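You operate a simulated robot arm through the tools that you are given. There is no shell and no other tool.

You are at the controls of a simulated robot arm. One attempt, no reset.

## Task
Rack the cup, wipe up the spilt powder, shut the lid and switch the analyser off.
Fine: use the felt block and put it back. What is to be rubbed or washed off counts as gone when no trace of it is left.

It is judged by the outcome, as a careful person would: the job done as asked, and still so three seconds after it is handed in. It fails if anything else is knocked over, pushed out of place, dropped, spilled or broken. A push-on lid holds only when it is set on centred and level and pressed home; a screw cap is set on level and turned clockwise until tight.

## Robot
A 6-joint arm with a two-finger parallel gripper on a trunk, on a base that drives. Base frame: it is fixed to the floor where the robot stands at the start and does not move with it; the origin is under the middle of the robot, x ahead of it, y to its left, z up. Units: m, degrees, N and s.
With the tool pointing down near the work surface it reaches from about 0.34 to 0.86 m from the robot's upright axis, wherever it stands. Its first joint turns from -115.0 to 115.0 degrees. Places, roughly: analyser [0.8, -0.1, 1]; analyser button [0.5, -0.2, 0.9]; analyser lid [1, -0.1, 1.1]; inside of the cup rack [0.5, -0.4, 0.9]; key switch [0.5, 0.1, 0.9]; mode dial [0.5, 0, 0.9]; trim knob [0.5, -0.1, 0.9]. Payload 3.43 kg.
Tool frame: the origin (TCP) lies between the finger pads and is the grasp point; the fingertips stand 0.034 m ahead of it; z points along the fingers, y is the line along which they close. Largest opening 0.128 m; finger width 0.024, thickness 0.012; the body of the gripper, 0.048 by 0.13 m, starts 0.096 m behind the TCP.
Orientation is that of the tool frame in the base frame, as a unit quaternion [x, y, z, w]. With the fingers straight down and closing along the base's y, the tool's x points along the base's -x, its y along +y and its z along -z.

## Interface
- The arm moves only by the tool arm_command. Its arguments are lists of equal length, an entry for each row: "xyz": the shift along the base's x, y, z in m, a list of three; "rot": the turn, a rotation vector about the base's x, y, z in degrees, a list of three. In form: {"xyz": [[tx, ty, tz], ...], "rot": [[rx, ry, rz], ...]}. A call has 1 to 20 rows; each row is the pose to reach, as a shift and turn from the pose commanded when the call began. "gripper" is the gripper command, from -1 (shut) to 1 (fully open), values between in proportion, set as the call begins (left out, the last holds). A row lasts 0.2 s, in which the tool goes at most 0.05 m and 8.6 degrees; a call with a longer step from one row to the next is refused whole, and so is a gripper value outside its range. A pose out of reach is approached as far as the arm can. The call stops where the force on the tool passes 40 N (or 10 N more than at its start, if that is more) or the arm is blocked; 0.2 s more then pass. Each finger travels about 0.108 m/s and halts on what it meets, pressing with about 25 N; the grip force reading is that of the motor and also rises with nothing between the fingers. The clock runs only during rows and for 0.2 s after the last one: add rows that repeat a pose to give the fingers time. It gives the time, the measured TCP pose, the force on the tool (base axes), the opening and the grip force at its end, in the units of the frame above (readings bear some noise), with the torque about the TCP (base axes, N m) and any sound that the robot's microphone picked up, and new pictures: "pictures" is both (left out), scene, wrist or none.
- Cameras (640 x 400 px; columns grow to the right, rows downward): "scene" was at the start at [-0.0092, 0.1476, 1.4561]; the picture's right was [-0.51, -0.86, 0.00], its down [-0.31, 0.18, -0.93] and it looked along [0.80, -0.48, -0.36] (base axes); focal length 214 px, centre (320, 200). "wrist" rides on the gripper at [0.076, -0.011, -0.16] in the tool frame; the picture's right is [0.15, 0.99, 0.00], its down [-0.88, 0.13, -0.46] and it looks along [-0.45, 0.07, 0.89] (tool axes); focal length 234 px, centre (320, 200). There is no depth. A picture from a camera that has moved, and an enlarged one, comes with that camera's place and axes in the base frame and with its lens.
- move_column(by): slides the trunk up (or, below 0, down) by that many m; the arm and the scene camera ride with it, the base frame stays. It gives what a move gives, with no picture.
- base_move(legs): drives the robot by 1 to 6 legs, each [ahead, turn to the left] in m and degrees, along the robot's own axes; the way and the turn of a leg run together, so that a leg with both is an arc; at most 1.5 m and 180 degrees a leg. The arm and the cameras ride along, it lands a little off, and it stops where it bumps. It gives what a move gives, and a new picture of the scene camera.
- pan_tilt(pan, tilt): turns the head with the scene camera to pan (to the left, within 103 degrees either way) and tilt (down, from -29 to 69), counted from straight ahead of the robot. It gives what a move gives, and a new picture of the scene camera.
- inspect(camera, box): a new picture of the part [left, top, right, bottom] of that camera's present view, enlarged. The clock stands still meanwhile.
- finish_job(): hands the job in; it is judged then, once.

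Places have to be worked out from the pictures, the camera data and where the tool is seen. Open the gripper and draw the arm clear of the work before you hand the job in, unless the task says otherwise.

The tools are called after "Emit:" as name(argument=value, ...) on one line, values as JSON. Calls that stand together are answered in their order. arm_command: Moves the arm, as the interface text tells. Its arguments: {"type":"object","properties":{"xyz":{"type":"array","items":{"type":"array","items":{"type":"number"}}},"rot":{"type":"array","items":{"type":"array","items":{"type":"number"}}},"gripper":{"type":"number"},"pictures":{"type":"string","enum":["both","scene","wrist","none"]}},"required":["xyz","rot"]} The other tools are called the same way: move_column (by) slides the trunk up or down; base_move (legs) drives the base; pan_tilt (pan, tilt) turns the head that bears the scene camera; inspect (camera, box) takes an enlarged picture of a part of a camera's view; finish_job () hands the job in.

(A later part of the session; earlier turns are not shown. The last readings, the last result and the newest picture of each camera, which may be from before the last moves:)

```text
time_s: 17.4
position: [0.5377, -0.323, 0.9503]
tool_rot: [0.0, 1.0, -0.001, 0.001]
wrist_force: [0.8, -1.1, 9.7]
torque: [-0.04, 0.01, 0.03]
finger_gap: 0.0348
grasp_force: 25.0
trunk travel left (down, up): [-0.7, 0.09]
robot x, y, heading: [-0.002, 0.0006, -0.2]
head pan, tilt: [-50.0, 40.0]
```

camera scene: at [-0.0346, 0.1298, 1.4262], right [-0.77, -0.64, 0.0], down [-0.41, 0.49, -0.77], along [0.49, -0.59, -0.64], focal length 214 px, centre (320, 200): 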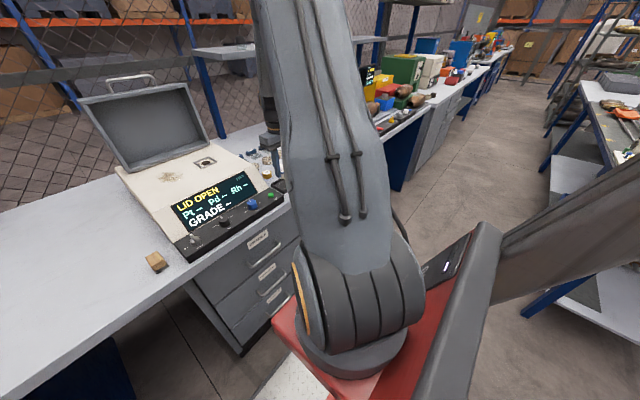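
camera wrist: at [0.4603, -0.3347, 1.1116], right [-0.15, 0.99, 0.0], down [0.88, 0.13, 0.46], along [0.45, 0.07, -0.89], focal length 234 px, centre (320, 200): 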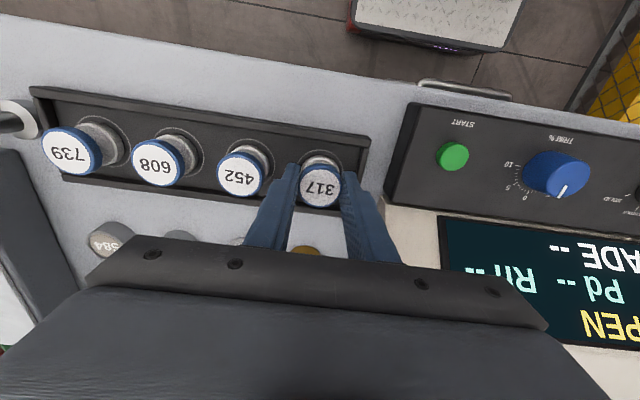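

Contact at TCP z of about 0.951 (force up to 10 N), so the cup stands on the rack floor. I open slightly, rise straight up, and look.

Emit:
arm_command(xyz=[[0, 0, 0.001], [0, 0, 0.001]], rot=[[0, 0, 0], [0, 0, 0]], gripper=-0.32, pictures="none")

Emit:
arm_command(xyz=[[0, 0, 0.01], [0, 0, 0.03], [0, 0, 0.06], [0, 0, 0.1], [0, 0, 0.14]], rot=[[0, 0, 0], [0, 0, 0], [0, 0, 0], [0, 0, 0], [0, 0, 0]])

Emit:
inspect(camera="wrist", box=[200, 70, 400, 195])

```text
time_s: 18.0
position: [0.5367, -0.3231, 0.9507]
tool_rot: [0.001, 1.0, 0.0, 0.0]
wrist_force: [0.6, -0.3, 0.0]
torque: [-0.02, -0.04, 0.04]
finger_gap: 0.0436
grasp_force: 0.1
trunk travel left (down, up): [-0.7, 0.09]
robot x, y, heading: [0.0011, -0.0005, -0.1]
head pan, tilt: [-50.0, 40.0]
```

```text
time_s: 19.2
position: [0.5375, -0.3223, 1.0922]
tool_rot: [0.0, 1.0, 0.0, 0.0]
wrist_force: [0.4, -0.6, -0.9]
torque: [0.02, 0.04, 0.0]
finger_gap: 0.0435
grasp_force: 0.1
trunk travel left (down, up): [-0.7, 0.09]
robot x, y, heading: [0.0009, 0.0018, -0.1]
head pan, tilt: [-50.0, 40.0]
camera scene: at [-0.0343, 0.1296, 1.4262], right [-0.77, -0.64, 0.0], down [-0.41, 0.49, -0.77], along [0.49, -0.59, -0.64], focal length 214 px, centre (320, 200)
camera wrist: at [0.4608, -0.3351, 1.2503], right [-0.15, 0.99, 0.0], down [0.88, 0.13, 0.46], along [0.45, 0.07, -0.89], focal length 234 px, centre (320, 200)
```

scene: 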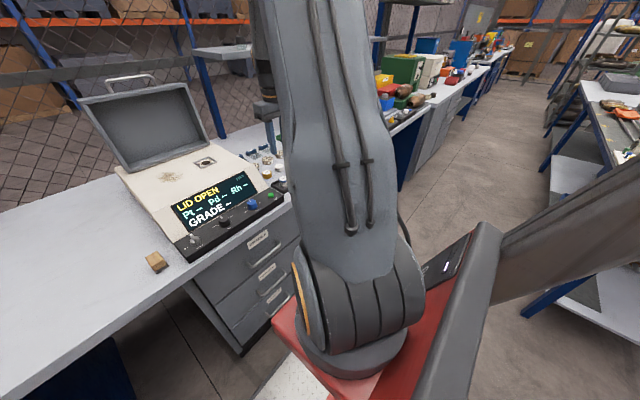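
wrist: 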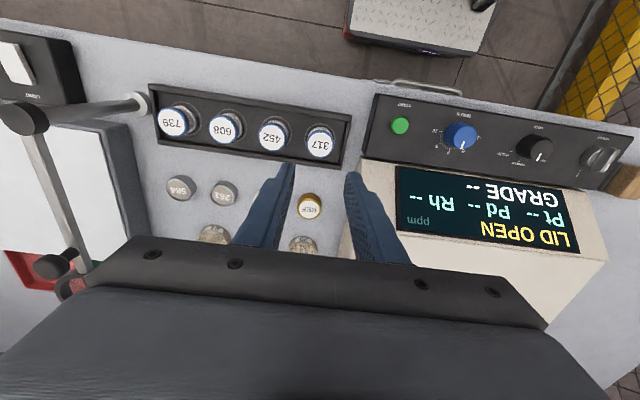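

```text
3.20 times, centred on (300, 132) of wrist
camera zoom: at [0.4608, -0.3351, 1.2503], right [-0.15, 0.99, 0.0], down [0.88, 0.13, 0.46], along [0.45, 0.07, -0.89], focal length 749 px, centre (384, 416)
```

zoom: 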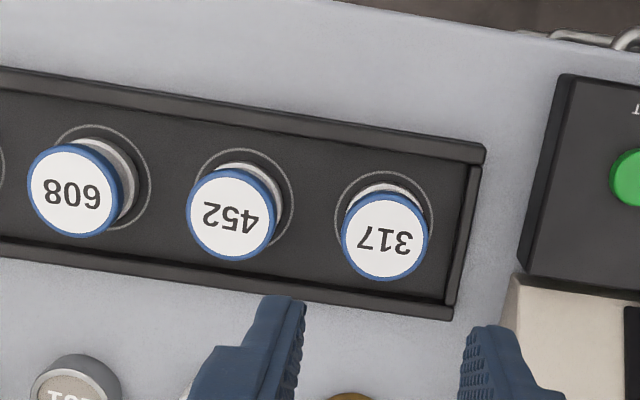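

The cup stands in its ring like its neighbours. Now I go over to the felt block at about (0.525,0.155), opening the gripper on the way.

Emit:
arm_command(xyz=[[0, 0.03, 0.03], [0, 0.075, 0.04], [0, 0.12, 0.05], [0, 0.165, 0.05], [0, 0.21, 0.05], [0, 0.255, 0.05], [-0.005, 0.3, 0.05], [-0.01, 0.345, 0.05], [-0.015, 0.39, 0.05], [-0.02, 0.435, 0.05], [-0.02, 0.475, 0.04], [-0.02, 0.475, 0.04]], rot=[[0, 0, 0], [0, 0, 0], [0, 0, 0], [0, 0, 0], [0, 0, 0], [0, 0, 0], [0, 0, 0], [0, 0, 0], [0, 0, 0], [0, 0, 0], [0, 0, 0], [0, 0, 0]], gripper=0.2)

Emit:
inspect(camera="wrist", box=[240, 90, 400, 190])

Emit:
pan_tilt(pan=-10, tilt=40)

```text
time_s: 21.8
position: [0.5165, 0.1502, 1.1319]
tool_rot: [0.0, 1.0, 0.0, 0.0]
wrist_force: [0.3, 0.2, -0.6]
torque: [0.04, -0.02, 0.01]
finger_gap: 0.0765
grasp_force: 0.2
trunk travel left (down, up): [-0.7, 0.09]
robot x, y, heading: [0.0043, 0.0018, 0.0]
head pan, tilt: [-50.0, 40.0]
camera scene: at [-0.0345, 0.13, 1.4261], right [-0.77, -0.64, 0.0], down [-0.41, 0.49, -0.77], along [0.49, -0.59, -0.64], focal length 214 px, centre (320, 200)
camera wrist: at [0.4399, 0.1394, 1.2896], right [-0.15, 0.99, 0.0], down [0.88, 0.13, 0.46], along [0.45, 0.07, -0.89], focal length 234 px, centre (320, 200)
```

scene: 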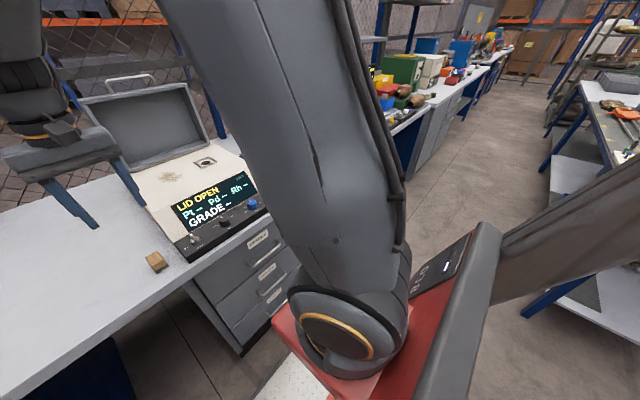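
wrist: 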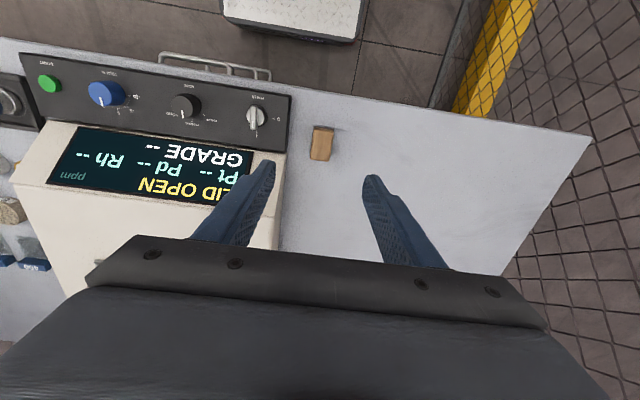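

```text
4.00 times, centred on (320, 140) of wrist
camera zoom: at [0.4399, 0.1394, 1.2896], right [-0.15, 0.99, 0.0], down [0.88, 0.13, 0.46], along [0.45, 0.07, -0.89], focal length 937 px, centre (320, 440)
```

zoom: 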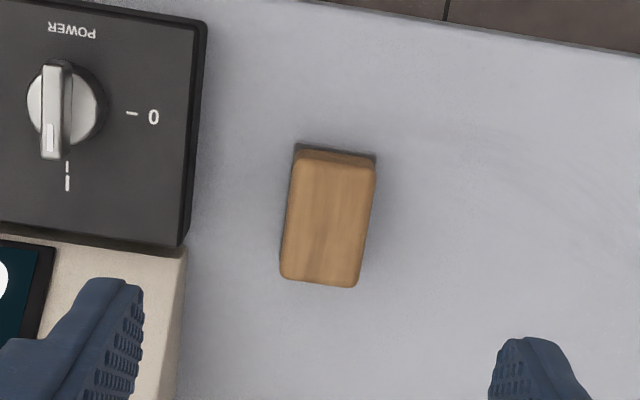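

```text
time_s: 22.9
position: [0.5157, 0.1512, 1.132]
tool_rot: [0.0, 1.0, 0.001, 0.001]
wrist_force: [-0.8, -0.1, 0.1]
torque: [0.03, -0.01, -0.01]
finger_gap: 0.0768
grasp_force: 0.1
trunk travel left (down, up): [-0.7, 0.09]
robot x, y, heading: [-0.0038, -0.0006, 0.1]
head pan, tilt: [-10.0, 40.0]
camera scene: at [-0.0055, 0.1802, 1.4261], right [-0.17, -0.98, 0.0], down [-0.63, 0.11, -0.77], along [0.75, -0.13, -0.64], focal length 214 px, centre (320, 200)
```

scene: 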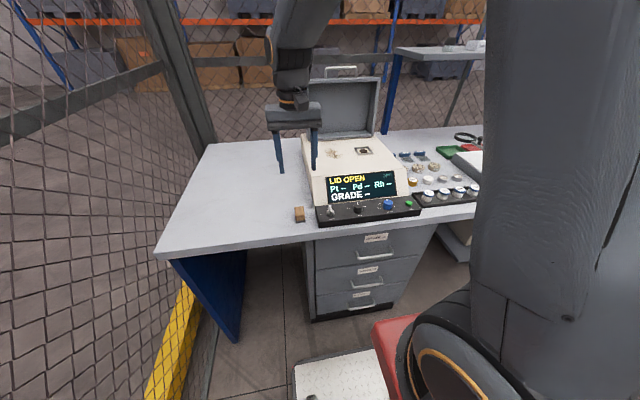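

The felt block's wood top is centred near (0.529,0.157), 0.03 wide along y and 0.05 long along x, and the panel edge lies at y≈0.105. I narrow the opening to 5 cm and come down above it.

Emit:
arm_command(xyz=[[0.004, 0.002, -0.02], [0.008, 0.004, -0.05], [0.013, 0.006, -0.09], [0.013, 0.006, -0.125], [0.013, 0.006, -0.14]], rot=[[0, 0, 0], [0, 0, 0], [0, 0, 0], [0, 0, 0], [0, 0, 0]], gripper=-0.22)

Emit:
inspect(camera="wrist", box=[220, 100, 420, 225])

Emit:
inspect(camera="scene", box=[260, 160, 360, 230])

```text
time_s: 24.1
position: [0.5295, 0.158, 0.9928]
tool_rot: [0.0, 1.0, 0.0, 0.001]
wrist_force: [0.1, -0.4, 0.2]
torque: [-0.01, 0.03, -0.04]
finger_gap: 0.0499
grasp_force: 0.0
trunk travel left (down, up): [-0.7, 0.09]
robot x, y, heading: [0.0016, 0.0013, -0.2]
head pan, tilt: [-10.0, 40.0]
camera scene: at [-0.0056, 0.1803, 1.4261], right [-0.17, -0.98, 0.0], down [-0.63, 0.11, -0.77], along [0.75, -0.13, -0.64], focal length 214 px, centre (320, 200)
camera wrist: at [0.4535, 0.1458, 1.1499], right [-0.15, 0.99, 0.0], down [0.88, 0.13, 0.46], along [0.45, 0.07, -0.89], focal length 234 px, centre (320, 200)
```

scene: 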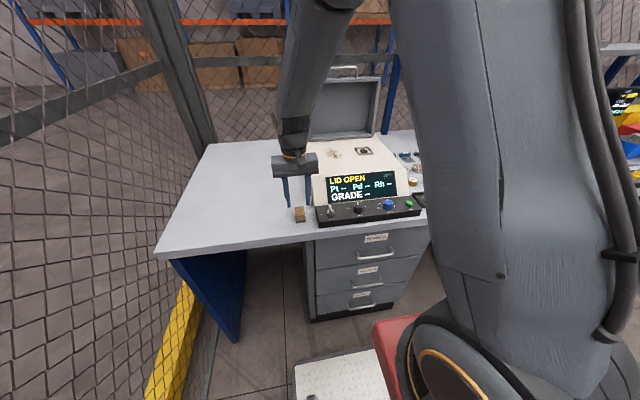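
wrist: 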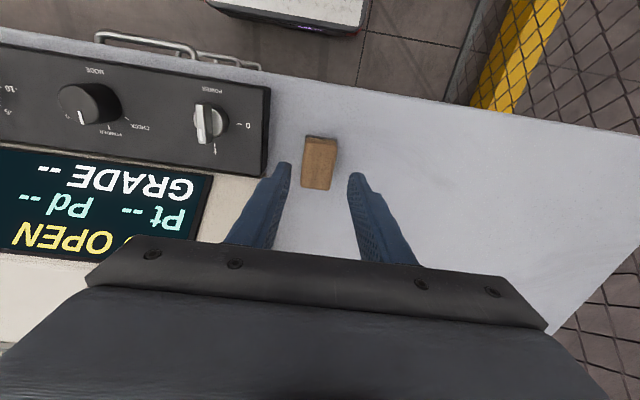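

```text
3.20 times, centred on (320, 162) of wrist
camera zoom: at [0.4535, 0.1458, 1.1499], right [-0.15, 0.99, 0.0], down [0.88, 0.13, 0.46], along [0.45, 0.07, -0.89], focal length 749 px, centre (320, 320)
```

zoom: 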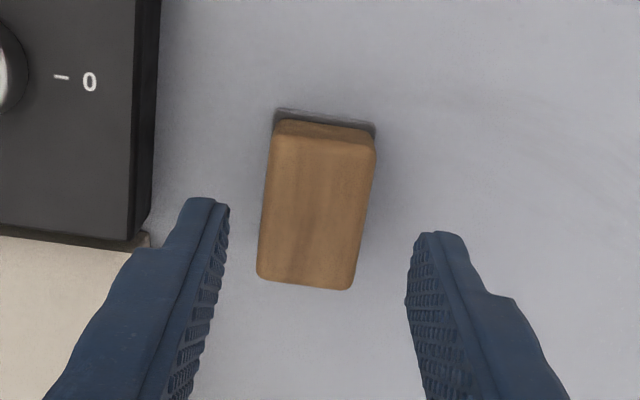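

```text
5.71 times, centred on (310, 195) of scene
camera zoom: at [-0.0056, 0.1803, 1.4261], right [-0.17, -0.98, 0.0], down [-0.63, 0.11, -0.77], along [0.75, -0.13, -0.64], focal length 1226 px, centre (377, 229)
```

zoom: 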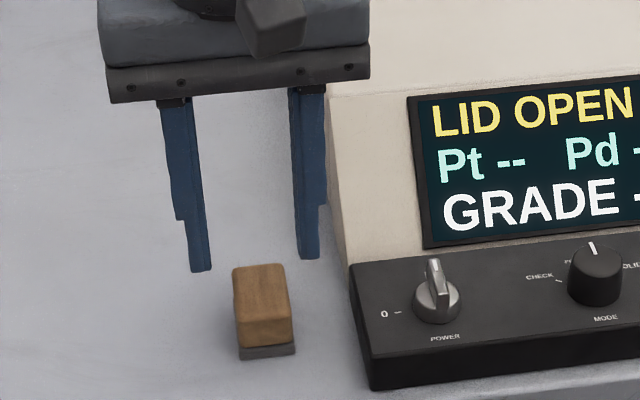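

The block top is at z≈0.934, centre (0.526,0.1565). I lower to TCP z 0.946 so the tips hold the wood only, then close.

Emit:
arm_command(xyz=[[-0.003, -0.001, -0.02], [-0.003, -0.001, -0.038], [-0.003, -0.001, -0.047]], rot=[[0, 0, 0], [0, 0, 0], [0, 0, 0]], pictures="none")

Emit:
inspect(camera="scene", box=[260, 160, 360, 230])

Emit:
inspect(camera="wrist", box=[220, 100, 420, 225])

```text
time_s: 24.9
position: [0.5264, 0.1567, 0.944]
tool_rot: [0.001, 1.0, 0.0, 0.001]
wrist_force: [-0.3, 0.4, 1.6]
torque: [0.03, -0.02, 0.03]
finger_gap: 0.0502
grasp_force: 0.0
trunk travel left (down, up): [-0.7, 0.09]
robot x, y, heading: [0.0024, -0.0034, 0.1]
head pan, tilt: [-10.0, 40.0]
```

```text
5.71 times, centred on (310, 195) of scene
camera zoom: at [-0.0056, 0.1803, 1.4261], right [-0.17, -0.98, 0.0], down [-0.63, 0.11, -0.77], along [0.75, -0.13, -0.64], focal length 1226 px, centre (377, 229)
```

zoom: 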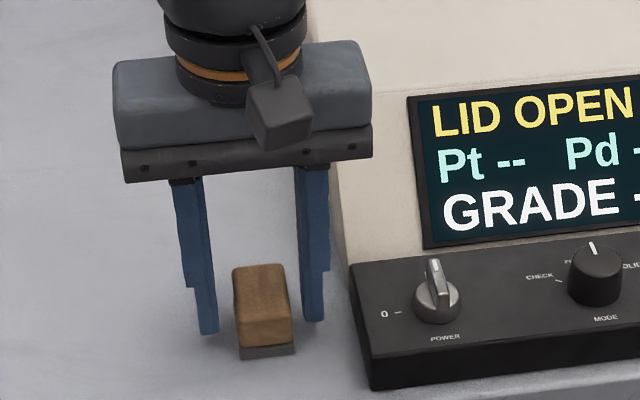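

```text
3.20 times, centred on (320, 162) of wrist
camera zoom: at [0.451, 0.1451, 1.1024], right [-0.15, 0.99, 0.0], down [0.88, 0.13, 0.46], along [0.45, 0.07, -0.89], focal length 749 px, centre (320, 320)
```

zoom: 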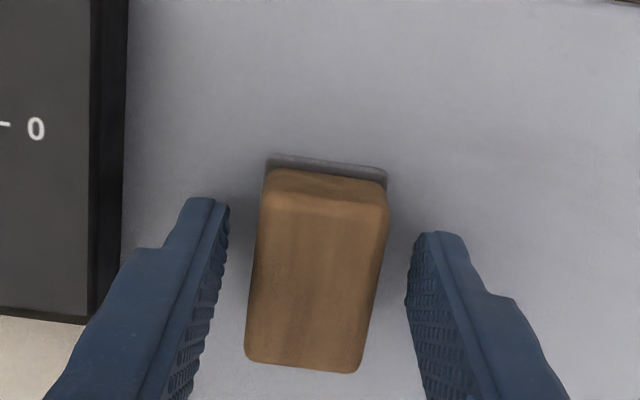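

The tips look only about 1 cm above the table. I rise 5 mm so they hold just the wood, and close.

Emit:
arm_command(xyz=[[0, 0, 0.005], [0, 0, 0.005]], rot=[[0, 0, 0], [0, 0, 0]], pictures="none")

Emit:
arm_command(xyz=[[0, 0, 0], [0, 0, 0], [0, 0, 0]], rot=[[0, 0, 0], [0, 0, 0], [0, 0, 0]], gripper=-1, pictures="wrist")

Emit:
inspect(camera="scene", box=[260, 160, 360, 230])

Emit:
inspect(camera="wrist", box=[220, 100, 420, 225])

```text
time_s: 25.5
position: [0.5278, 0.1569, 0.95]
tool_rot: [0.0, 1.0, 0.0, 0.001]
wrist_force: [-0.1, 0.1, -0.2]
torque: [-0.03, -0.01, -0.01]
finger_gap: 0.0501
grasp_force: 0.1
trunk travel left (down, up): [-0.7, 0.09]
robot x, y, heading: [0.0005, -0.0023, 0.0]
head pan, tilt: [-10.0, 40.0]
```

```text
time_s: 26.3
position: [0.5272, 0.1574, 0.9503]
tool_rot: [0.0, 1.0, 0.0, 0.001]
wrist_force: [-0.4, 0.7, 3.2]
torque: [-0.04, 0.04, -0.04]
finger_gap: 0.031
grasp_force: 24.7
trunk travel left (down, up): [-0.7, 0.09]
robot x, y, heading: [-0.0028, -0.0027, -0.0]
head pan, tilt: [-10.0, 40.0]
camera wrist: at [0.4508, 0.1453, 1.108], right [-0.15, 0.99, 0.0], down [0.88, 0.13, 0.46], along [0.45, 0.07, -0.89], focal length 234 px, centre (320, 200)
```

wrist: 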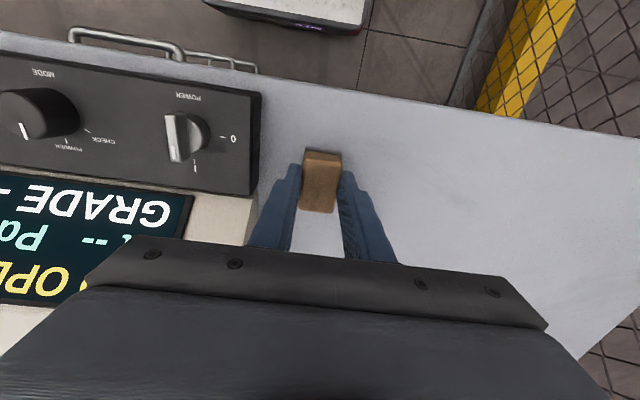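

```text
5.71 times, centred on (310, 195) of scene
camera zoom: at [-0.0056, 0.1803, 1.4261], right [-0.17, -0.98, 0.0], down [-0.63, 0.11, -0.77], along [0.75, -0.13, -0.64], focal length 1226 px, centre (377, 229)
```

zoom: 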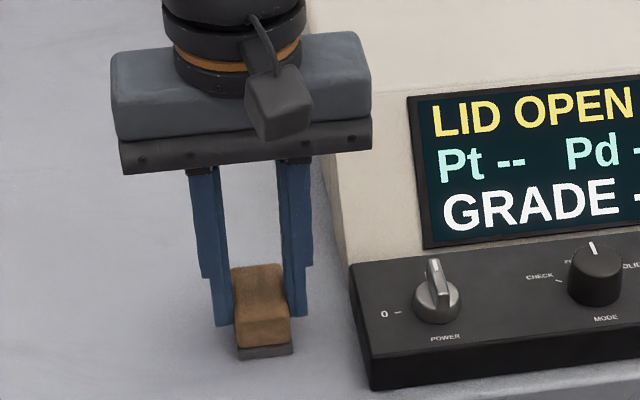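

```text
3.20 times, centred on (320, 162) of wrist
camera zoom: at [0.4508, 0.1453, 1.108], right [-0.15, 0.99, 0.0], down [0.88, 0.13, 0.46], along [0.45, 0.07, -0.89], focal length 749 px, centre (320, 320)
```

zoom: 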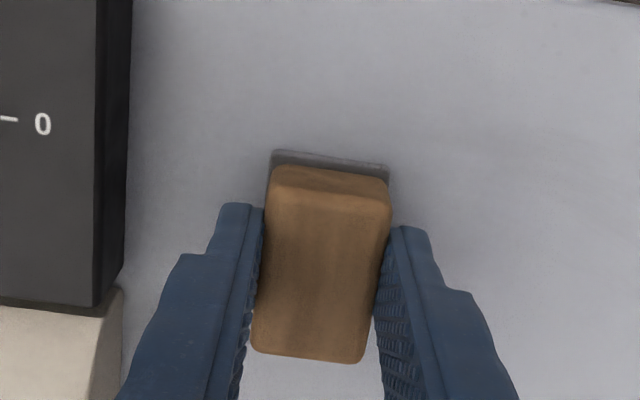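

The block is held (gap 0.031); its home pose is TCP (0.527,0.157,0.950). I lift it straight up and check it.

Emit:
arm_command(xyz=[[0, 0, 0.01], [0, 0, 0.03], [0, 0, 0.07], [0, 0, 0.11], [0, 0, 0.15]], rot=[[0, 0, 0], [0, 0, 0], [0, 0, 0], [0, 0, 0], [0, 0, 0]])

Emit:
inspect(camera="scene", box=[260, 130, 360, 200])

```text
time_s: 27.5
position: [0.5265, 0.1567, 1.0999]
tool_rot: [-0.001, 1.0, -0.001, 0.0]
wrist_force: [0.3, 0.2, -1.8]
torque: [-0.01, 0.02, 0.0]
finger_gap: 0.0311
grasp_force: 24.6
trunk travel left (down, up): [-0.7, 0.09]
robot x, y, heading: [-0.0002, -0.0006, -0.2]
head pan, tilt: [-10.0, 40.0]
camera scene: at [-0.0051, 0.1804, 1.4261], right [-0.17, -0.98, 0.0], down [-0.63, 0.11, -0.77], along [0.75, -0.13, -0.64], focal length 214 px, centre (320, 200)
camera wrist: at [0.4502, 0.1447, 1.2575], right [-0.15, 0.99, 0.0], down [0.88, 0.13, 0.46], along [0.45, 0.07, -0.89], focal length 234 px, centre (320, 200)
```

scene: 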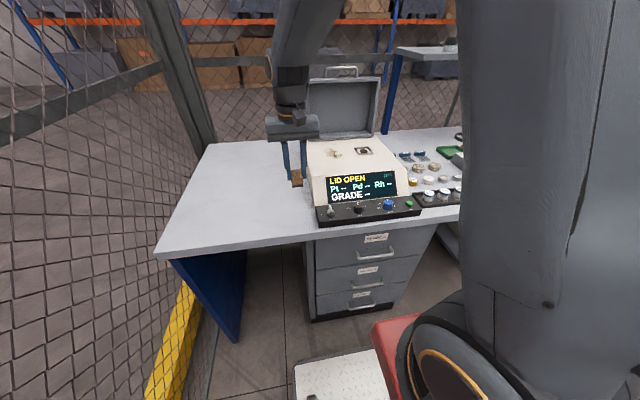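
wrist: 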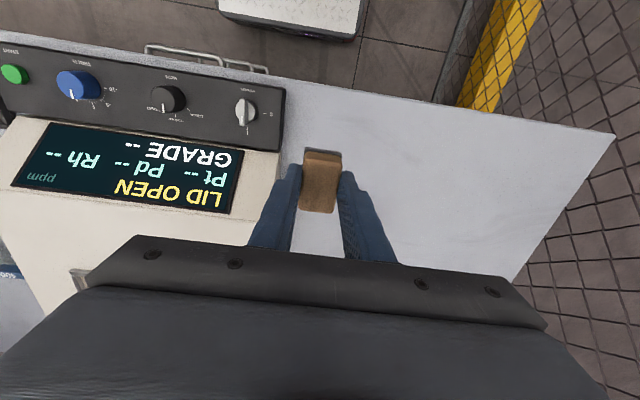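

```text
5.71 times, centred on (310, 165) of scene
camera zoom: at [-0.0051, 0.1804, 1.4261], right [-0.17, -0.98, 0.0], down [-0.63, 0.11, -0.77], along [0.75, -0.13, -0.64], focal length 1226 px, centre (377, 400)
```

zoom: 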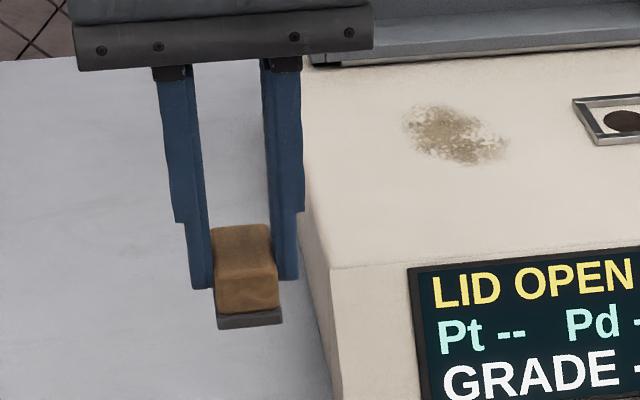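

The block hangs level. I carry it over the powder centre at (0.78,-0.012) at z 1.12.

Emit:
arm_command(xyz=[[0.0, 0.0, 0.02], [0.036, -0.024, 0.02], [0.072, -0.048, 0.02], [0.108, -0.072, 0.02], [0.144, -0.096, 0.02], [0.18, -0.12, 0.02], [0.216, -0.144, 0.02], [0.253, -0.169, 0.02], [0.253, -0.169, 0.0], [0.253, -0.169, -0.02], [0.253, -0.169, -0.03]], rot=[[0, 0, 0], [0, 0, 0], [0, 0, 0], [0, 0, 0], [0, 0, 0], [0, 0, 0], [0, 0, 0], [0, 0, 0], [0, 0, 0], [0, 0, 0], [0, 0, 0]])

Emit:
inspect(camera="scene", box=[290, 110, 390, 180])

Emit:
inspect(camera="wrist", box=[220, 100, 420, 225])

```text
time_s: 29.9
position: [0.7798, -0.0115, 1.068]
tool_rot: [0.0, 1.0, 0.0, 0.001]
wrist_force: [0.2, 0.1, -0.2]
torque: [0.04, 0.0, 0.0]
finger_gap: 0.0307
grasp_force: 24.3
trunk travel left (down, up): [-0.7, 0.09]
robot x, y, heading: [-0.0013, -0.0011, 0.1]
head pan, tilt: [-10.0, 40.0]
camera scene: at [-0.0055, 0.1802, 1.4261], right [-0.17, -0.98, 0.0], down [-0.63, 0.11, -0.77], along [0.75, -0.13, -0.64], focal length 214 px, centre (320, 200)
camera wrist: at [0.7036, -0.0238, 1.2272], right [-0.15, 0.99, 0.0], down [0.88, 0.13, 0.46], along [0.45, 0.07, -0.89], focal length 234 px, centre (320, 200)
```

scene: 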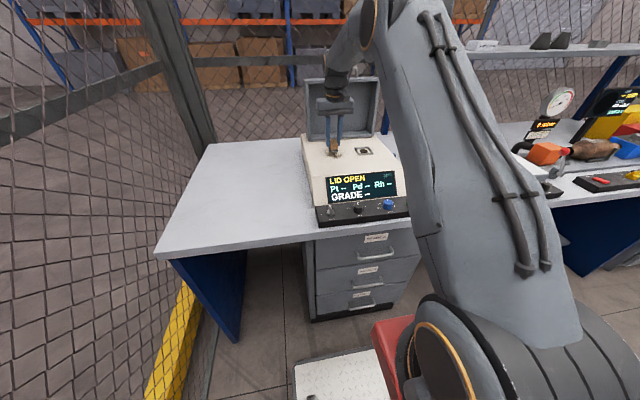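
wrist: 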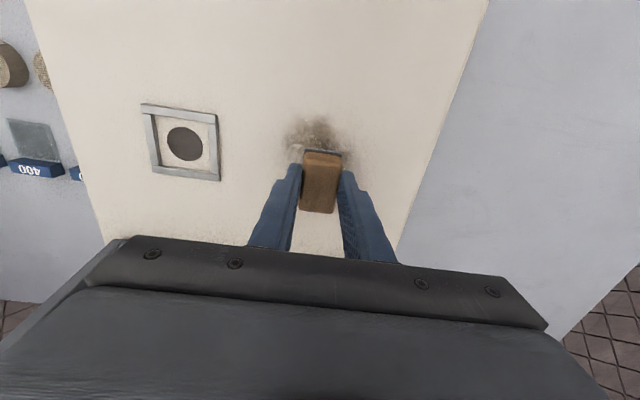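

```text
5.71 times, centred on (340, 145) of scene
camera zoom: at [-0.0055, 0.1802, 1.4261], right [-0.17, -0.98, 0.0], down [-0.63, 0.11, -0.77], along [0.75, -0.13, -0.64], focal length 1226 px, centre (206, 514)
```

zoom: 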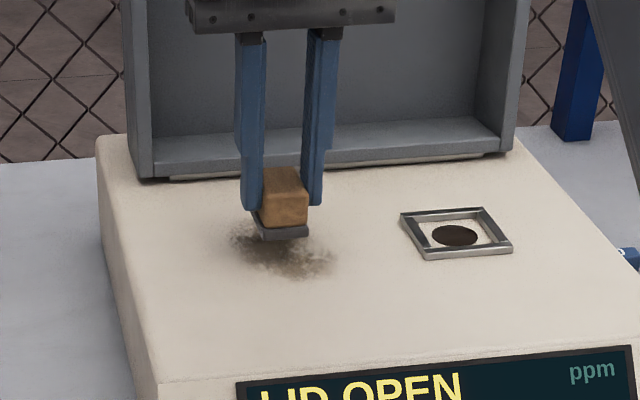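

```text
3.20 times, centred on (320, 162) of wrist
camera zoom: at [0.7036, -0.0238, 1.2272], right [-0.15, 0.99, 0.0], down [0.88, 0.13, 0.46], along [0.45, 0.07, -0.89], focal length 749 px, centre (320, 320)
```

zoom: 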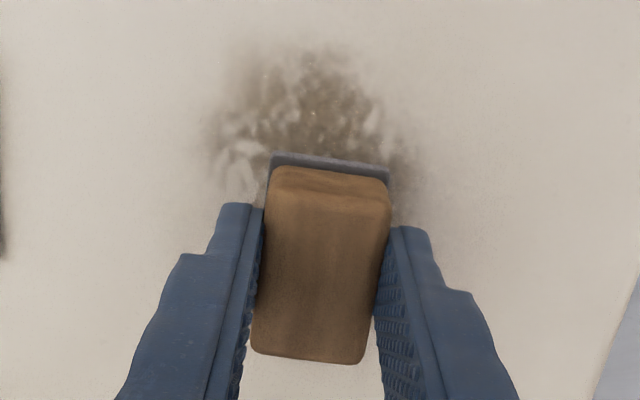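

Now I lower gradually to feel for the deck.

Emit:
arm_command(xyz=[[0, 0, -0.004], [0, 0, -0.008], [0, 0, -0.012], [0, 0, -0.015]], rot=[[0, 0, 0], [0, 0, 0], [0, 0, 0], [0, 0, 0]], pictures="none")

Emit:
arm_command(xyz=[[0, 0, -0.002], [0, 0, -0.004]], rot=[[0, 0, 0], [0, 0, 0]], pictures="none")

```text
time_s: 30.9
position: [0.7802, -0.0108, 1.0543]
tool_rot: [0.0, 1.0, 0.0, 0.001]
wrist_force: [0.1, 0.9, -0.8]
torque: [-0.03, 0.01, -0.01]
finger_gap: 0.031
grasp_force: 25.0
trunk travel left (down, up): [-0.7, 0.09]
robot x, y, heading: [-0.0023, 0.0016, -0.1]
head pan, tilt: [-10.0, 40.0]
```

```text
time_s: 31.5
position: [0.78, -0.0124, 1.0501]
tool_rot: [0.0, 1.0, 0.0, 0.001]
wrist_force: [1.0, 0.0, -0.4]
torque: [-0.03, -0.01, 0.02]
finger_gap: 0.0305
grasp_force: 24.9
trunk travel left (down, up): [-0.7, 0.09]
robot x, y, heading: [-0.0029, -0.0006, -0.0]
head pan, tilt: [-10.0, 40.0]
```

No contact yet; I go on by 2 mm steps.

Emit:
arm_command(xyz=[[0, 0, -0.001], [0, 0, -0.002], [0, 0, -0.003]], rot=[[0, 0, 0], [0, 0, 0], [0, 0, 0]], pictures="none")

Emit:
arm_command(xyz=[[0, 0, -0.001], [0, 0, -0.002]], rot=[[0, 0, 0], [0, 0, 0]], pictures="none")

```text
time_s: 32.3
position: [0.7791, -0.0121, 1.0505]
tool_rot: [0.0, 1.0, 0.0, 0.002]
wrist_force: [-2.5, -0.7, 16.2]
torque: [0.0, 0.25, -0.01]
finger_gap: 0.0307
grasp_force: 25.3
trunk travel left (down, up): [-0.7, 0.09]
robot x, y, heading: [0.002, 0.0019, 0.1]
head pan, tilt: [-10.0, 40.0]
```

```text
time_s: 32.9
position: [0.7797, -0.0117, 1.0466]
tool_rot: [0.0, 1.0, -0.001, 0.002]
wrist_force: [1.0, -0.9, 21.8]
torque: [-0.03, -0.06, 0.02]
finger_gap: 0.0312
grasp_force: 25.5
trunk travel left (down, up): [-0.7, 0.09]
robot x, y, heading: [-0.0012, -0.0027, 0.2]
head pan, tilt: [-10.0, 40.0]
```

Contact at commanded z≈1.045 with about 20 N. I ease off 1 mm and wipe across the patch with strokes along y at several x stations.

Emit:
arm_command(xyz=[[0, 0, 0.001], [0, -0.02, 0.001], [0, -0.045, 0.001], [0, -0.02, 0.001], [0, 0.005, 0.001], [0, 0.03, 0.001], [0, 0.048, 0.001], [-0.03, 0.048, 0.001], [-0.03, 0.025, 0.001], [-0.03, 0, 0.001], [-0.03, -0.025, 0.001], [-0.03, -0.048, 0.001], [0.0, -0.048, 0.001], [0.035, -0.048, 0.001], [0.035, -0.025, 0.001], [0.035, 0.0, 0.001], [0.035, 0.025, 0.001], [0.035, 0.045, 0.001], [0.02, 0.02, 0.001], [0, 0, 0.001]], rot=[[0, 0, 0], [0, 0, 0], [0, 0, 0], [0, 0, 0], [0, 0, 0], [0, 0, 0], [0, 0, 0], [0, 0, 0], [0, 0, 0], [0, 0, 0], [0, 0, 0], [0, 0, 0], [0, 0, 0], [0, 0, 0], [0, 0, 0], [0, 0, 0], [0, 0, 0], [0, 0, 0], [0, 0, 0], [0, 0, 0]])

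Emit:
inspect(camera="wrist", box=[220, 100, 420, 225])

Emit:
inspect(camera="scene", box=[290, 110, 390, 180])

```text
time_s: 37.1
position: [0.78, -0.0112, 1.0473]
tool_rot: [0.0, 1.0, 0.0, 0.001]
wrist_force: [-1.8, -1.0, 9.2]
torque: [0.0, -0.1, -0.03]
finger_gap: 0.0306
grasp_force: 25.5
trunk travel left (down, up): [-0.7, 0.09]
robot x, y, heading: [-0.0001, 0.0039, -0.0]
head pan, tilt: [-10.0, 40.0]
camera scene: at [-0.0059, 0.1805, 1.4261], right [-0.17, -0.98, 0.0], down [-0.63, 0.11, -0.77], along [0.75, -0.13, -0.64], focal length 214 px, centre (320, 200)
camera wrist: at [0.7029, -0.0232, 1.2046], right [-0.15, 0.99, 0.0], down [0.88, 0.13, 0.46], along [0.45, 0.07, -0.89], focal length 234 px, centre (320, 200)
```

scene: 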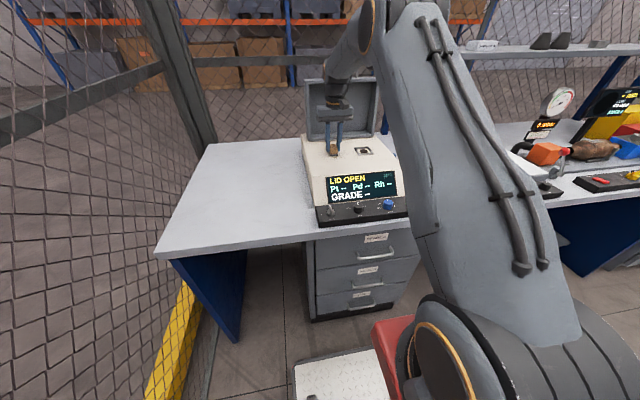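
wrist: 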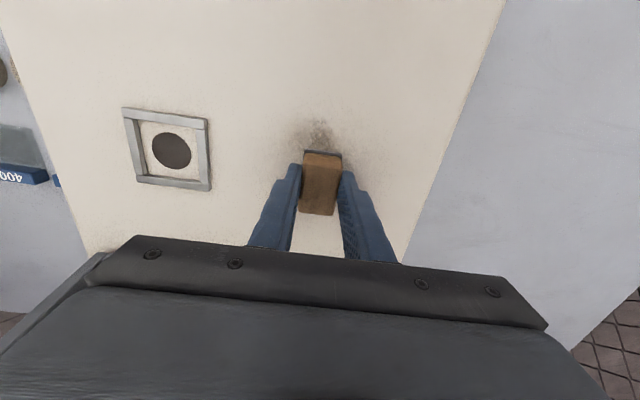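

```text
3.20 times, centred on (320, 162) of wrist
camera zoom: at [0.7029, -0.0232, 1.2046], right [-0.15, 0.99, 0.0], down [0.88, 0.13, 0.46], along [0.45, 0.07, -0.89], focal length 749 px, centre (320, 320)
```

zoom: 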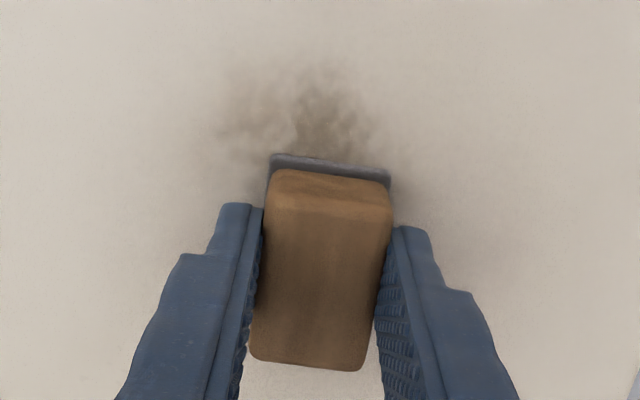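

```text
5.71 times, centred on (340, 145) of scene
camera zoom: at [-0.0059, 0.1805, 1.4261], right [-0.17, -0.98, 0.0], down [-0.63, 0.11, -0.77], along [0.75, -0.13, -0.64], focal length 1226 px, centre (206, 514)
```

zoom: 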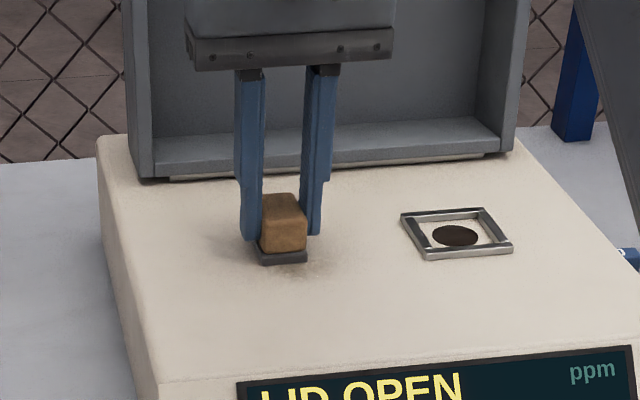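

The wiping works and the powder is fading. Another, slightly firmer series, with more passes on the near side.

Emit:
arm_command(xyz=[[-0.02, -0.01, -0.0005], [-0.04, -0.03, -0.0005], [-0.04, -0.045, -0.0005], [-0.04, -0.02, -0.0005], [-0.04, 0.005, -0.0005], [-0.04, 0.03, -0.0005], [-0.04, 0.045, -0.0005], [-0.025, 0.045, -0.0005], [-0.025, 0.02, -0.0005], [-0.025, -0.005, -0.0005], [-0.025, -0.03, -0.0005], [-0.025, -0.045, -0.0005], [0.0, -0.045, -0.0005], [0.0, -0.02, -0.0005], [0.0, 0.005, -0.0005], [0.0, 0.03, -0.0005], [0.0, 0.045, -0.0005], [0.02, 0.045, -0.0005], [0.02, 0.02, -0.0005], [0.02, -0.005, -0.0005]], rot=[[0, 0, 0], [0, 0, 0], [0, 0, 0], [0, 0, 0], [0, 0, 0], [0, 0, 0], [0, 0, 0], [0, 0, 0], [0, 0, 0], [0, 0, 0], [0, 0, 0], [0, 0, 0], [0, 0, 0], [0, 0, 0], [0, 0, 0], [0, 0, 0], [0, 0, 0], [0, 0, 0], [0, 0, 0], [0, 0, 0]], pictures="none")

Emit:
arm_command(xyz=[[0, -0.02, 0], [0, -0.04, 0], [0.02, -0.04, 0], [0.025, -0.015, 0], [0.025, 0.01, 0], [0.025, 0.035, 0], [0.025, 0.05, 0], [0, 0.05, 0], [-0.025, 0.05, 0], [-0.05, 0.05, 0], [-0.06, 0.03, 0], [-0.06, 0.005, 0], [-0.06, -0.02, 0], [-0.06, -0.04, 0], [-0.045, -0.04, 0], [-0.045, -0.015, 0], [-0.045, 0.01, 0], [-0.045, 0.03, 0], [-0.02, 0.01, 0], [-0.02, 0.0, 0]], rot=[[0, 0, 0], [0, 0, 0], [0, 0, 0], [0, 0, 0], [0, 0, 0], [0, 0, 0], [0, 0, 0], [0, 0, 0], [0, 0, 0], [0, 0, 0], [0, 0, 0], [0, 0, 0], [0, 0, 0], [0, 0, 0], [0, 0, 0], [0, 0, 0], [0, 0, 0], [0, 0, 0], [0, 0, 0], [0, 0, 0]], pictures="none")

Emit:
inspect(camera="wrist", box=[220, 100, 420, 225])

Emit:
inspect(camera="scene", box=[290, 110, 390, 180])

```text
time_s: 41.3
position: [0.7987, -0.0166, 1.046]
tool_rot: [0.0, 1.0, -0.001, 0.001]
wrist_force: [-0.9, -0.8, 2.7]
torque: [-0.01, -0.01, 0.03]
finger_gap: 0.0309
grasp_force: 24.9
trunk travel left (down, up): [-0.7, 0.09]
robot x, y, heading: [-0.0018, -0.005, 0.2]
head pan, tilt: [-10.0, 40.0]
```

```text
time_s: 45.5
position: [0.7805, -0.0166, 1.0465]
tool_rot: [0.0, 1.0, -0.001, 0.001]
wrist_force: [0.1, 0.1, -0.9]
torque: [0.03, -0.02, 0.01]
finger_gap: 0.0308
grasp_force: 25.8
trunk travel left (down, up): [-0.7, 0.09]
robot x, y, heading: [0.0001, -0.0026, -0.1]
head pan, tilt: [-10.0, 40.0]
```

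```text
3.20 times, centred on (320, 162) of wrist
camera zoom: at [0.704, -0.0282, 1.2052], right [-0.15, 0.99, 0.0], down [0.88, 0.13, 0.46], along [0.45, 0.07, -0.89], focal length 749 px, centre (320, 320)
```

zoom: 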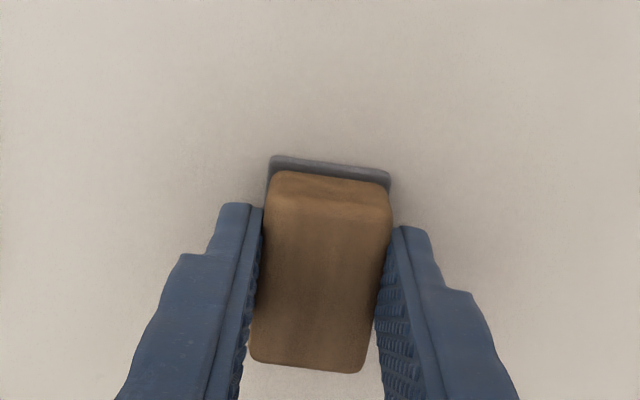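

```text
5.71 times, centred on (340, 145) of scene
camera zoom: at [-0.0055, 0.1804, 1.4261], right [-0.17, -0.98, 0.0], down [-0.63, 0.11, -0.77], along [0.75, -0.13, -0.64], focal length 1226 px, centre (206, 514)
```

zoom: 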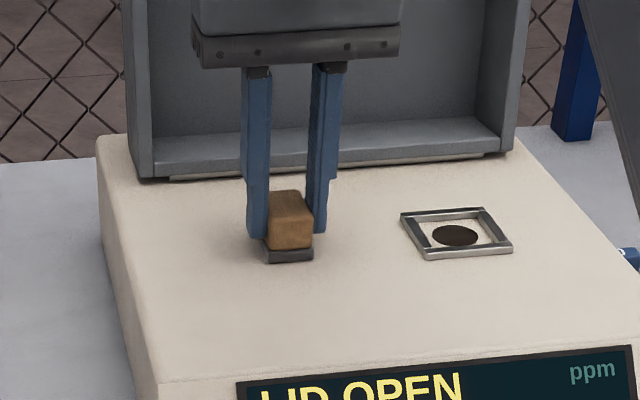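

The near side is clean. I lift up to inspect the area under the block and the far part.

Emit:
arm_command(xyz=[[0, 0, 0.01], [-0.02, 0, 0.05], [-0.06, 0, 0.08], [-0.1, 0, 0.1]], rot=[[0, 0, 0], [0, 0, 0], [0, 0, 0], [0, 0, 0]])

Emit:
inspect(camera="wrist", box=[220, 100, 480, 262])

Emit:
inspect(camera="scene", box=[290, 110, 390, 180])

```text
time_s: 46.5
position: [0.6802, -0.0167, 1.1456]
tool_rot: [0.0, 1.0, 0.001, 0.0]
wrist_force: [0.4, -0.6, -0.6]
torque: [0.0, 0.04, -0.01]
finger_gap: 0.031
grasp_force: 24.6
trunk travel left (down, up): [-0.7, 0.09]
robot x, y, heading: [0.0001, 0.0034, 0.0]
head pan, tilt: [-10.0, 40.0]
camera scene: at [-0.0048, 0.1802, 1.4262], right [-0.17, -0.98, 0.0], down [-0.63, 0.11, -0.77], along [0.75, -0.13, -0.64], focal length 214 px, centre (320, 200)
camera wrist: at [0.6036, -0.0284, 1.3042], right [-0.15, 0.99, 0.0], down [0.88, 0.13, 0.46], along [0.45, 0.07, -0.89], focal length 234 px, centre (320, 200)
```

scene: 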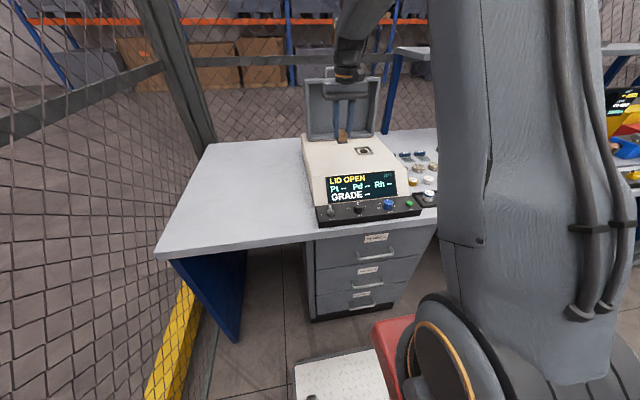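
wrist: 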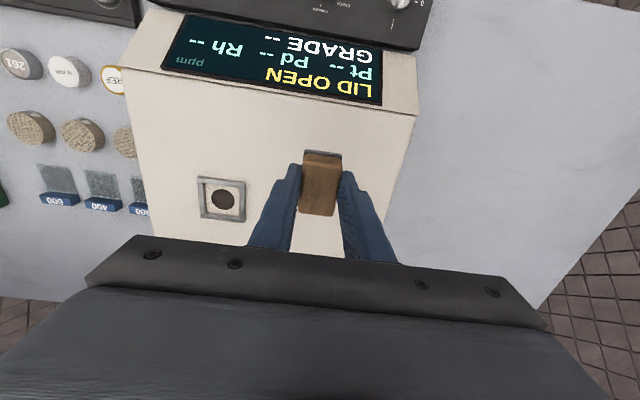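

```text
2.46 times, centred on (350, 181) of wrist
camera zoom: at [0.6036, -0.0284, 1.3042], right [-0.15, 0.99, 0.0], down [0.88, 0.13, 0.46], along [0.45, 0.07, -0.89], focal length 576 px, centre (246, 247)
```

zoom: 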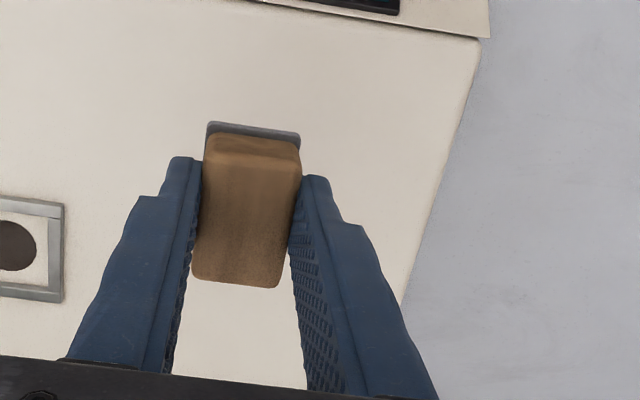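

```text
5.71 times, centred on (340, 145) of scene
camera zoom: at [-0.0048, 0.1802, 1.4262], right [-0.17, -0.98, 0.0], down [-0.63, 0.11, -0.77], along [0.75, -0.13, -0.64], focal length 1226 px, centre (206, 514)
```

zoom: 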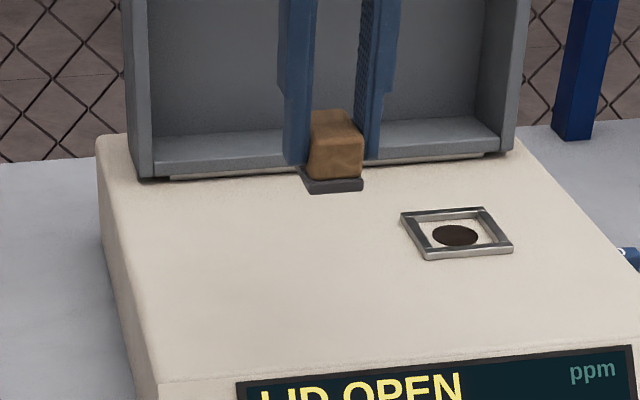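

The deck looks clean. Before returning the block I check for faint traces with tighter zooms and from a different angle.

Emit:
arm_command(xyz=[[0, 0.04, 0.02], [0, 0.08, 0.03], [0, 0.12, 0.03]], rot=[[0, 0, 0], [0, 0, 0], [0, 0, 0]], pictures="wrist")

Emit:
inspect(camera="scene", box=[310, 135, 360, 170])

Emit:
inspect(camera="wrist", box=[120, 120, 320, 245])

```text
time_s: 47.3
position: [0.6786, 0.1028, 1.1752]
tool_rot: [0.0, 1.0, 0.0, 0.0]
wrist_force: [0.5, 1.0, -0.8]
torque: [0.02, 0.0, 0.01]
finger_gap: 0.031
grasp_force: 25.3
trunk travel left (down, up): [-0.7, 0.09]
robot x, y, heading: [-0.0016, -0.001, 0.2]
head pan, tilt: [-10.0, 40.0]
camera wrist: at [0.6037, 0.0914, 1.3344], right [-0.14, 0.99, 0.0], down [0.88, 0.13, 0.46], along [0.45, 0.07, -0.89], focal length 234 px, centre (320, 200)
```

wrist: 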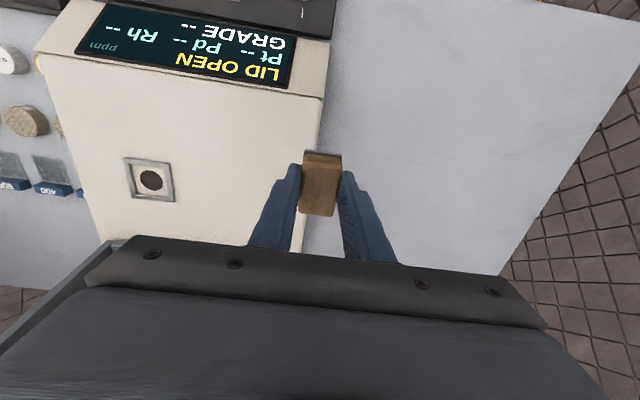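

```text
11.43 times, centred on (335, 152) of scene
camera zoom: at [-0.0055, 0.1798, 1.4262], right [-0.17, -0.98, 0.0], down [-0.63, 0.11, -0.77], along [0.75, -0.13, -0.64], focal length 2451 px, centre (149, 743)
```

zoom: 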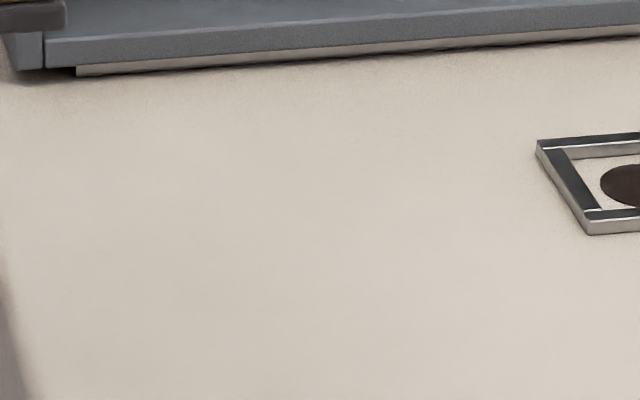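

```text
3.20 times, centred on (220, 182) of wrist
camera zoom: at [0.6037, 0.0914, 1.3344], right [-0.14, 0.99, 0.0], down [0.88, 0.13, 0.46], along [0.45, 0.07, -0.89], focal length 749 px, centre (640, 256)
```

zoom: 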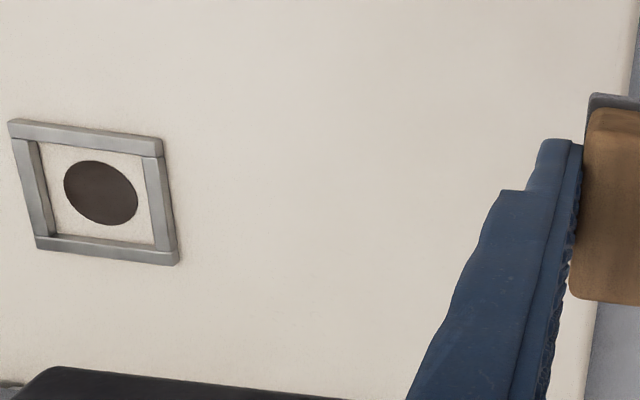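

It looks clean. For safety I do one more light pass over the whole patch, particularly the far side, so I go back down to feel the deck.

Emit:
arm_command(xyz=[[0.03, -0.035, 0], [0.065, -0.075, 0], [0.1, -0.115, -0.02], [0.11, -0.115, -0.06], [0.12, -0.115, -0.1], [0.12, -0.115, -0.12], [0.12, -0.115, -0.125]], rot=[[0, 0, 0], [0, 0, 0], [0, 0, 0], [0, 0, 0], [0, 0, 0], [0, 0, 0], [0, 0, 0]], pictures="none")

Emit:
arm_command(xyz=[[0, 0, -0.0015], [0, 0, -0.003]], rot=[[0, 0, 0], [0, 0, 0]], pictures="none")

Emit:
arm_command(xyz=[[0, 0, -0.001], [0, 0, -0.002]], rot=[[0, 0, 0], [0, 0, 0]], pictures="none")

```text
refused: row 2 steps farther than a row can; nothing moved
```

```text
time_s: 47.9
position: [0.6804, 0.1034, 1.1719]
tool_rot: [-0.001, 1.0, 0.0, 0.0]
wrist_force: [-0.5, -0.5, -1.0]
torque: [0.0, -0.03, 0.02]
finger_gap: 0.0309
grasp_force: 25.0
trunk travel left (down, up): [-0.7, 0.09]
robot x, y, heading: [0.0003, -0.0023, -0.1]
head pan, tilt: [-10.0, 40.0]
```

```text
time_s: 48.5
position: [0.6791, 0.1038, 1.1706]
tool_rot: [0.0, 1.0, 0.0, 0.001]
wrist_force: [-1.0, 0.3, -0.6]
torque: [-0.02, -0.01, -0.02]
finger_gap: 0.0308
grasp_force: 24.8
trunk travel left (down, up): [-0.7, 0.09]
robot x, y, heading: [-0.0004, 0.0004, -0.2]
head pan, tilt: [-10.0, 40.0]
```

A step was too long; I redo the move with shorter rows from the present pose (z 1.1705).

Emit:
arm_command(xyz=[[0.03, -0.03, 0], [0.06, -0.06, 0], [0.09, -0.09, 0], [0.115, -0.115, -0.02], [0.12, -0.115, -0.06], [0.12, -0.115, -0.1], [0.12, -0.115, -0.118], [0.12, -0.115, -0.121]], rot=[[0, 0, 0], [0, 0, 0], [0, 0, 0], [0, 0, 0], [0, 0, 0], [0, 0, 0], [0, 0, 0], [0, 0, 0]], pictures="none")

Emit:
arm_command(xyz=[[0, 0, -0.0015], [0, 0, -0.003]], rot=[[0, 0, 0], [0, 0, 0]], pictures="none")

Emit:
arm_command(xyz=[[0, 0, -0.001], [0, 0, -0.0015]], rot=[[0, 0, 0], [0, 0, 0]], pictures="none")

```text
time_s: 50.3
position: [0.7999, -0.0115, 1.0489]
tool_rot: [0.0, 1.0, 0.001, 0.001]
wrist_force: [0.1, -0.2, 0.0]
torque: [0.0, 0.02, 0.01]
finger_gap: 0.031
grasp_force: 25.1
trunk travel left (down, up): [-0.7, 0.09]
robot x, y, heading: [-0.0009, 0.001, 0.1]
head pan, tilt: [-10.0, 40.0]
```

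```text
time_s: 50.9
position: [0.7998, -0.0125, 1.0473]
tool_rot: [0.0, 1.0, 0.0, 0.001]
wrist_force: [0.2, 0.1, 0.0]
torque: [0.02, 0.02, -0.01]
finger_gap: 0.031
grasp_force: 25.0
trunk travel left (down, up): [-0.7, 0.09]
robot x, y, heading: [-0.0025, -0.0014, -0.0]
head pan, tilt: [-10.0, 40.0]
```

```text
time_s: 51.5
position: [0.7995, -0.0109, 1.0471]
tool_rot: [0.0, 1.0, 0.0, 0.001]
wrist_force: [0.0, 0.2, 2.8]
torque: [0.01, 0.0, -0.01]
finger_gap: 0.0309
grasp_force: 25.2
trunk travel left (down, up): [-0.7, 0.09]
robot x, y, heading: [-0.001, -0.0002, 0.0]
head pan, tilt: [-10.0, 40.0]
```

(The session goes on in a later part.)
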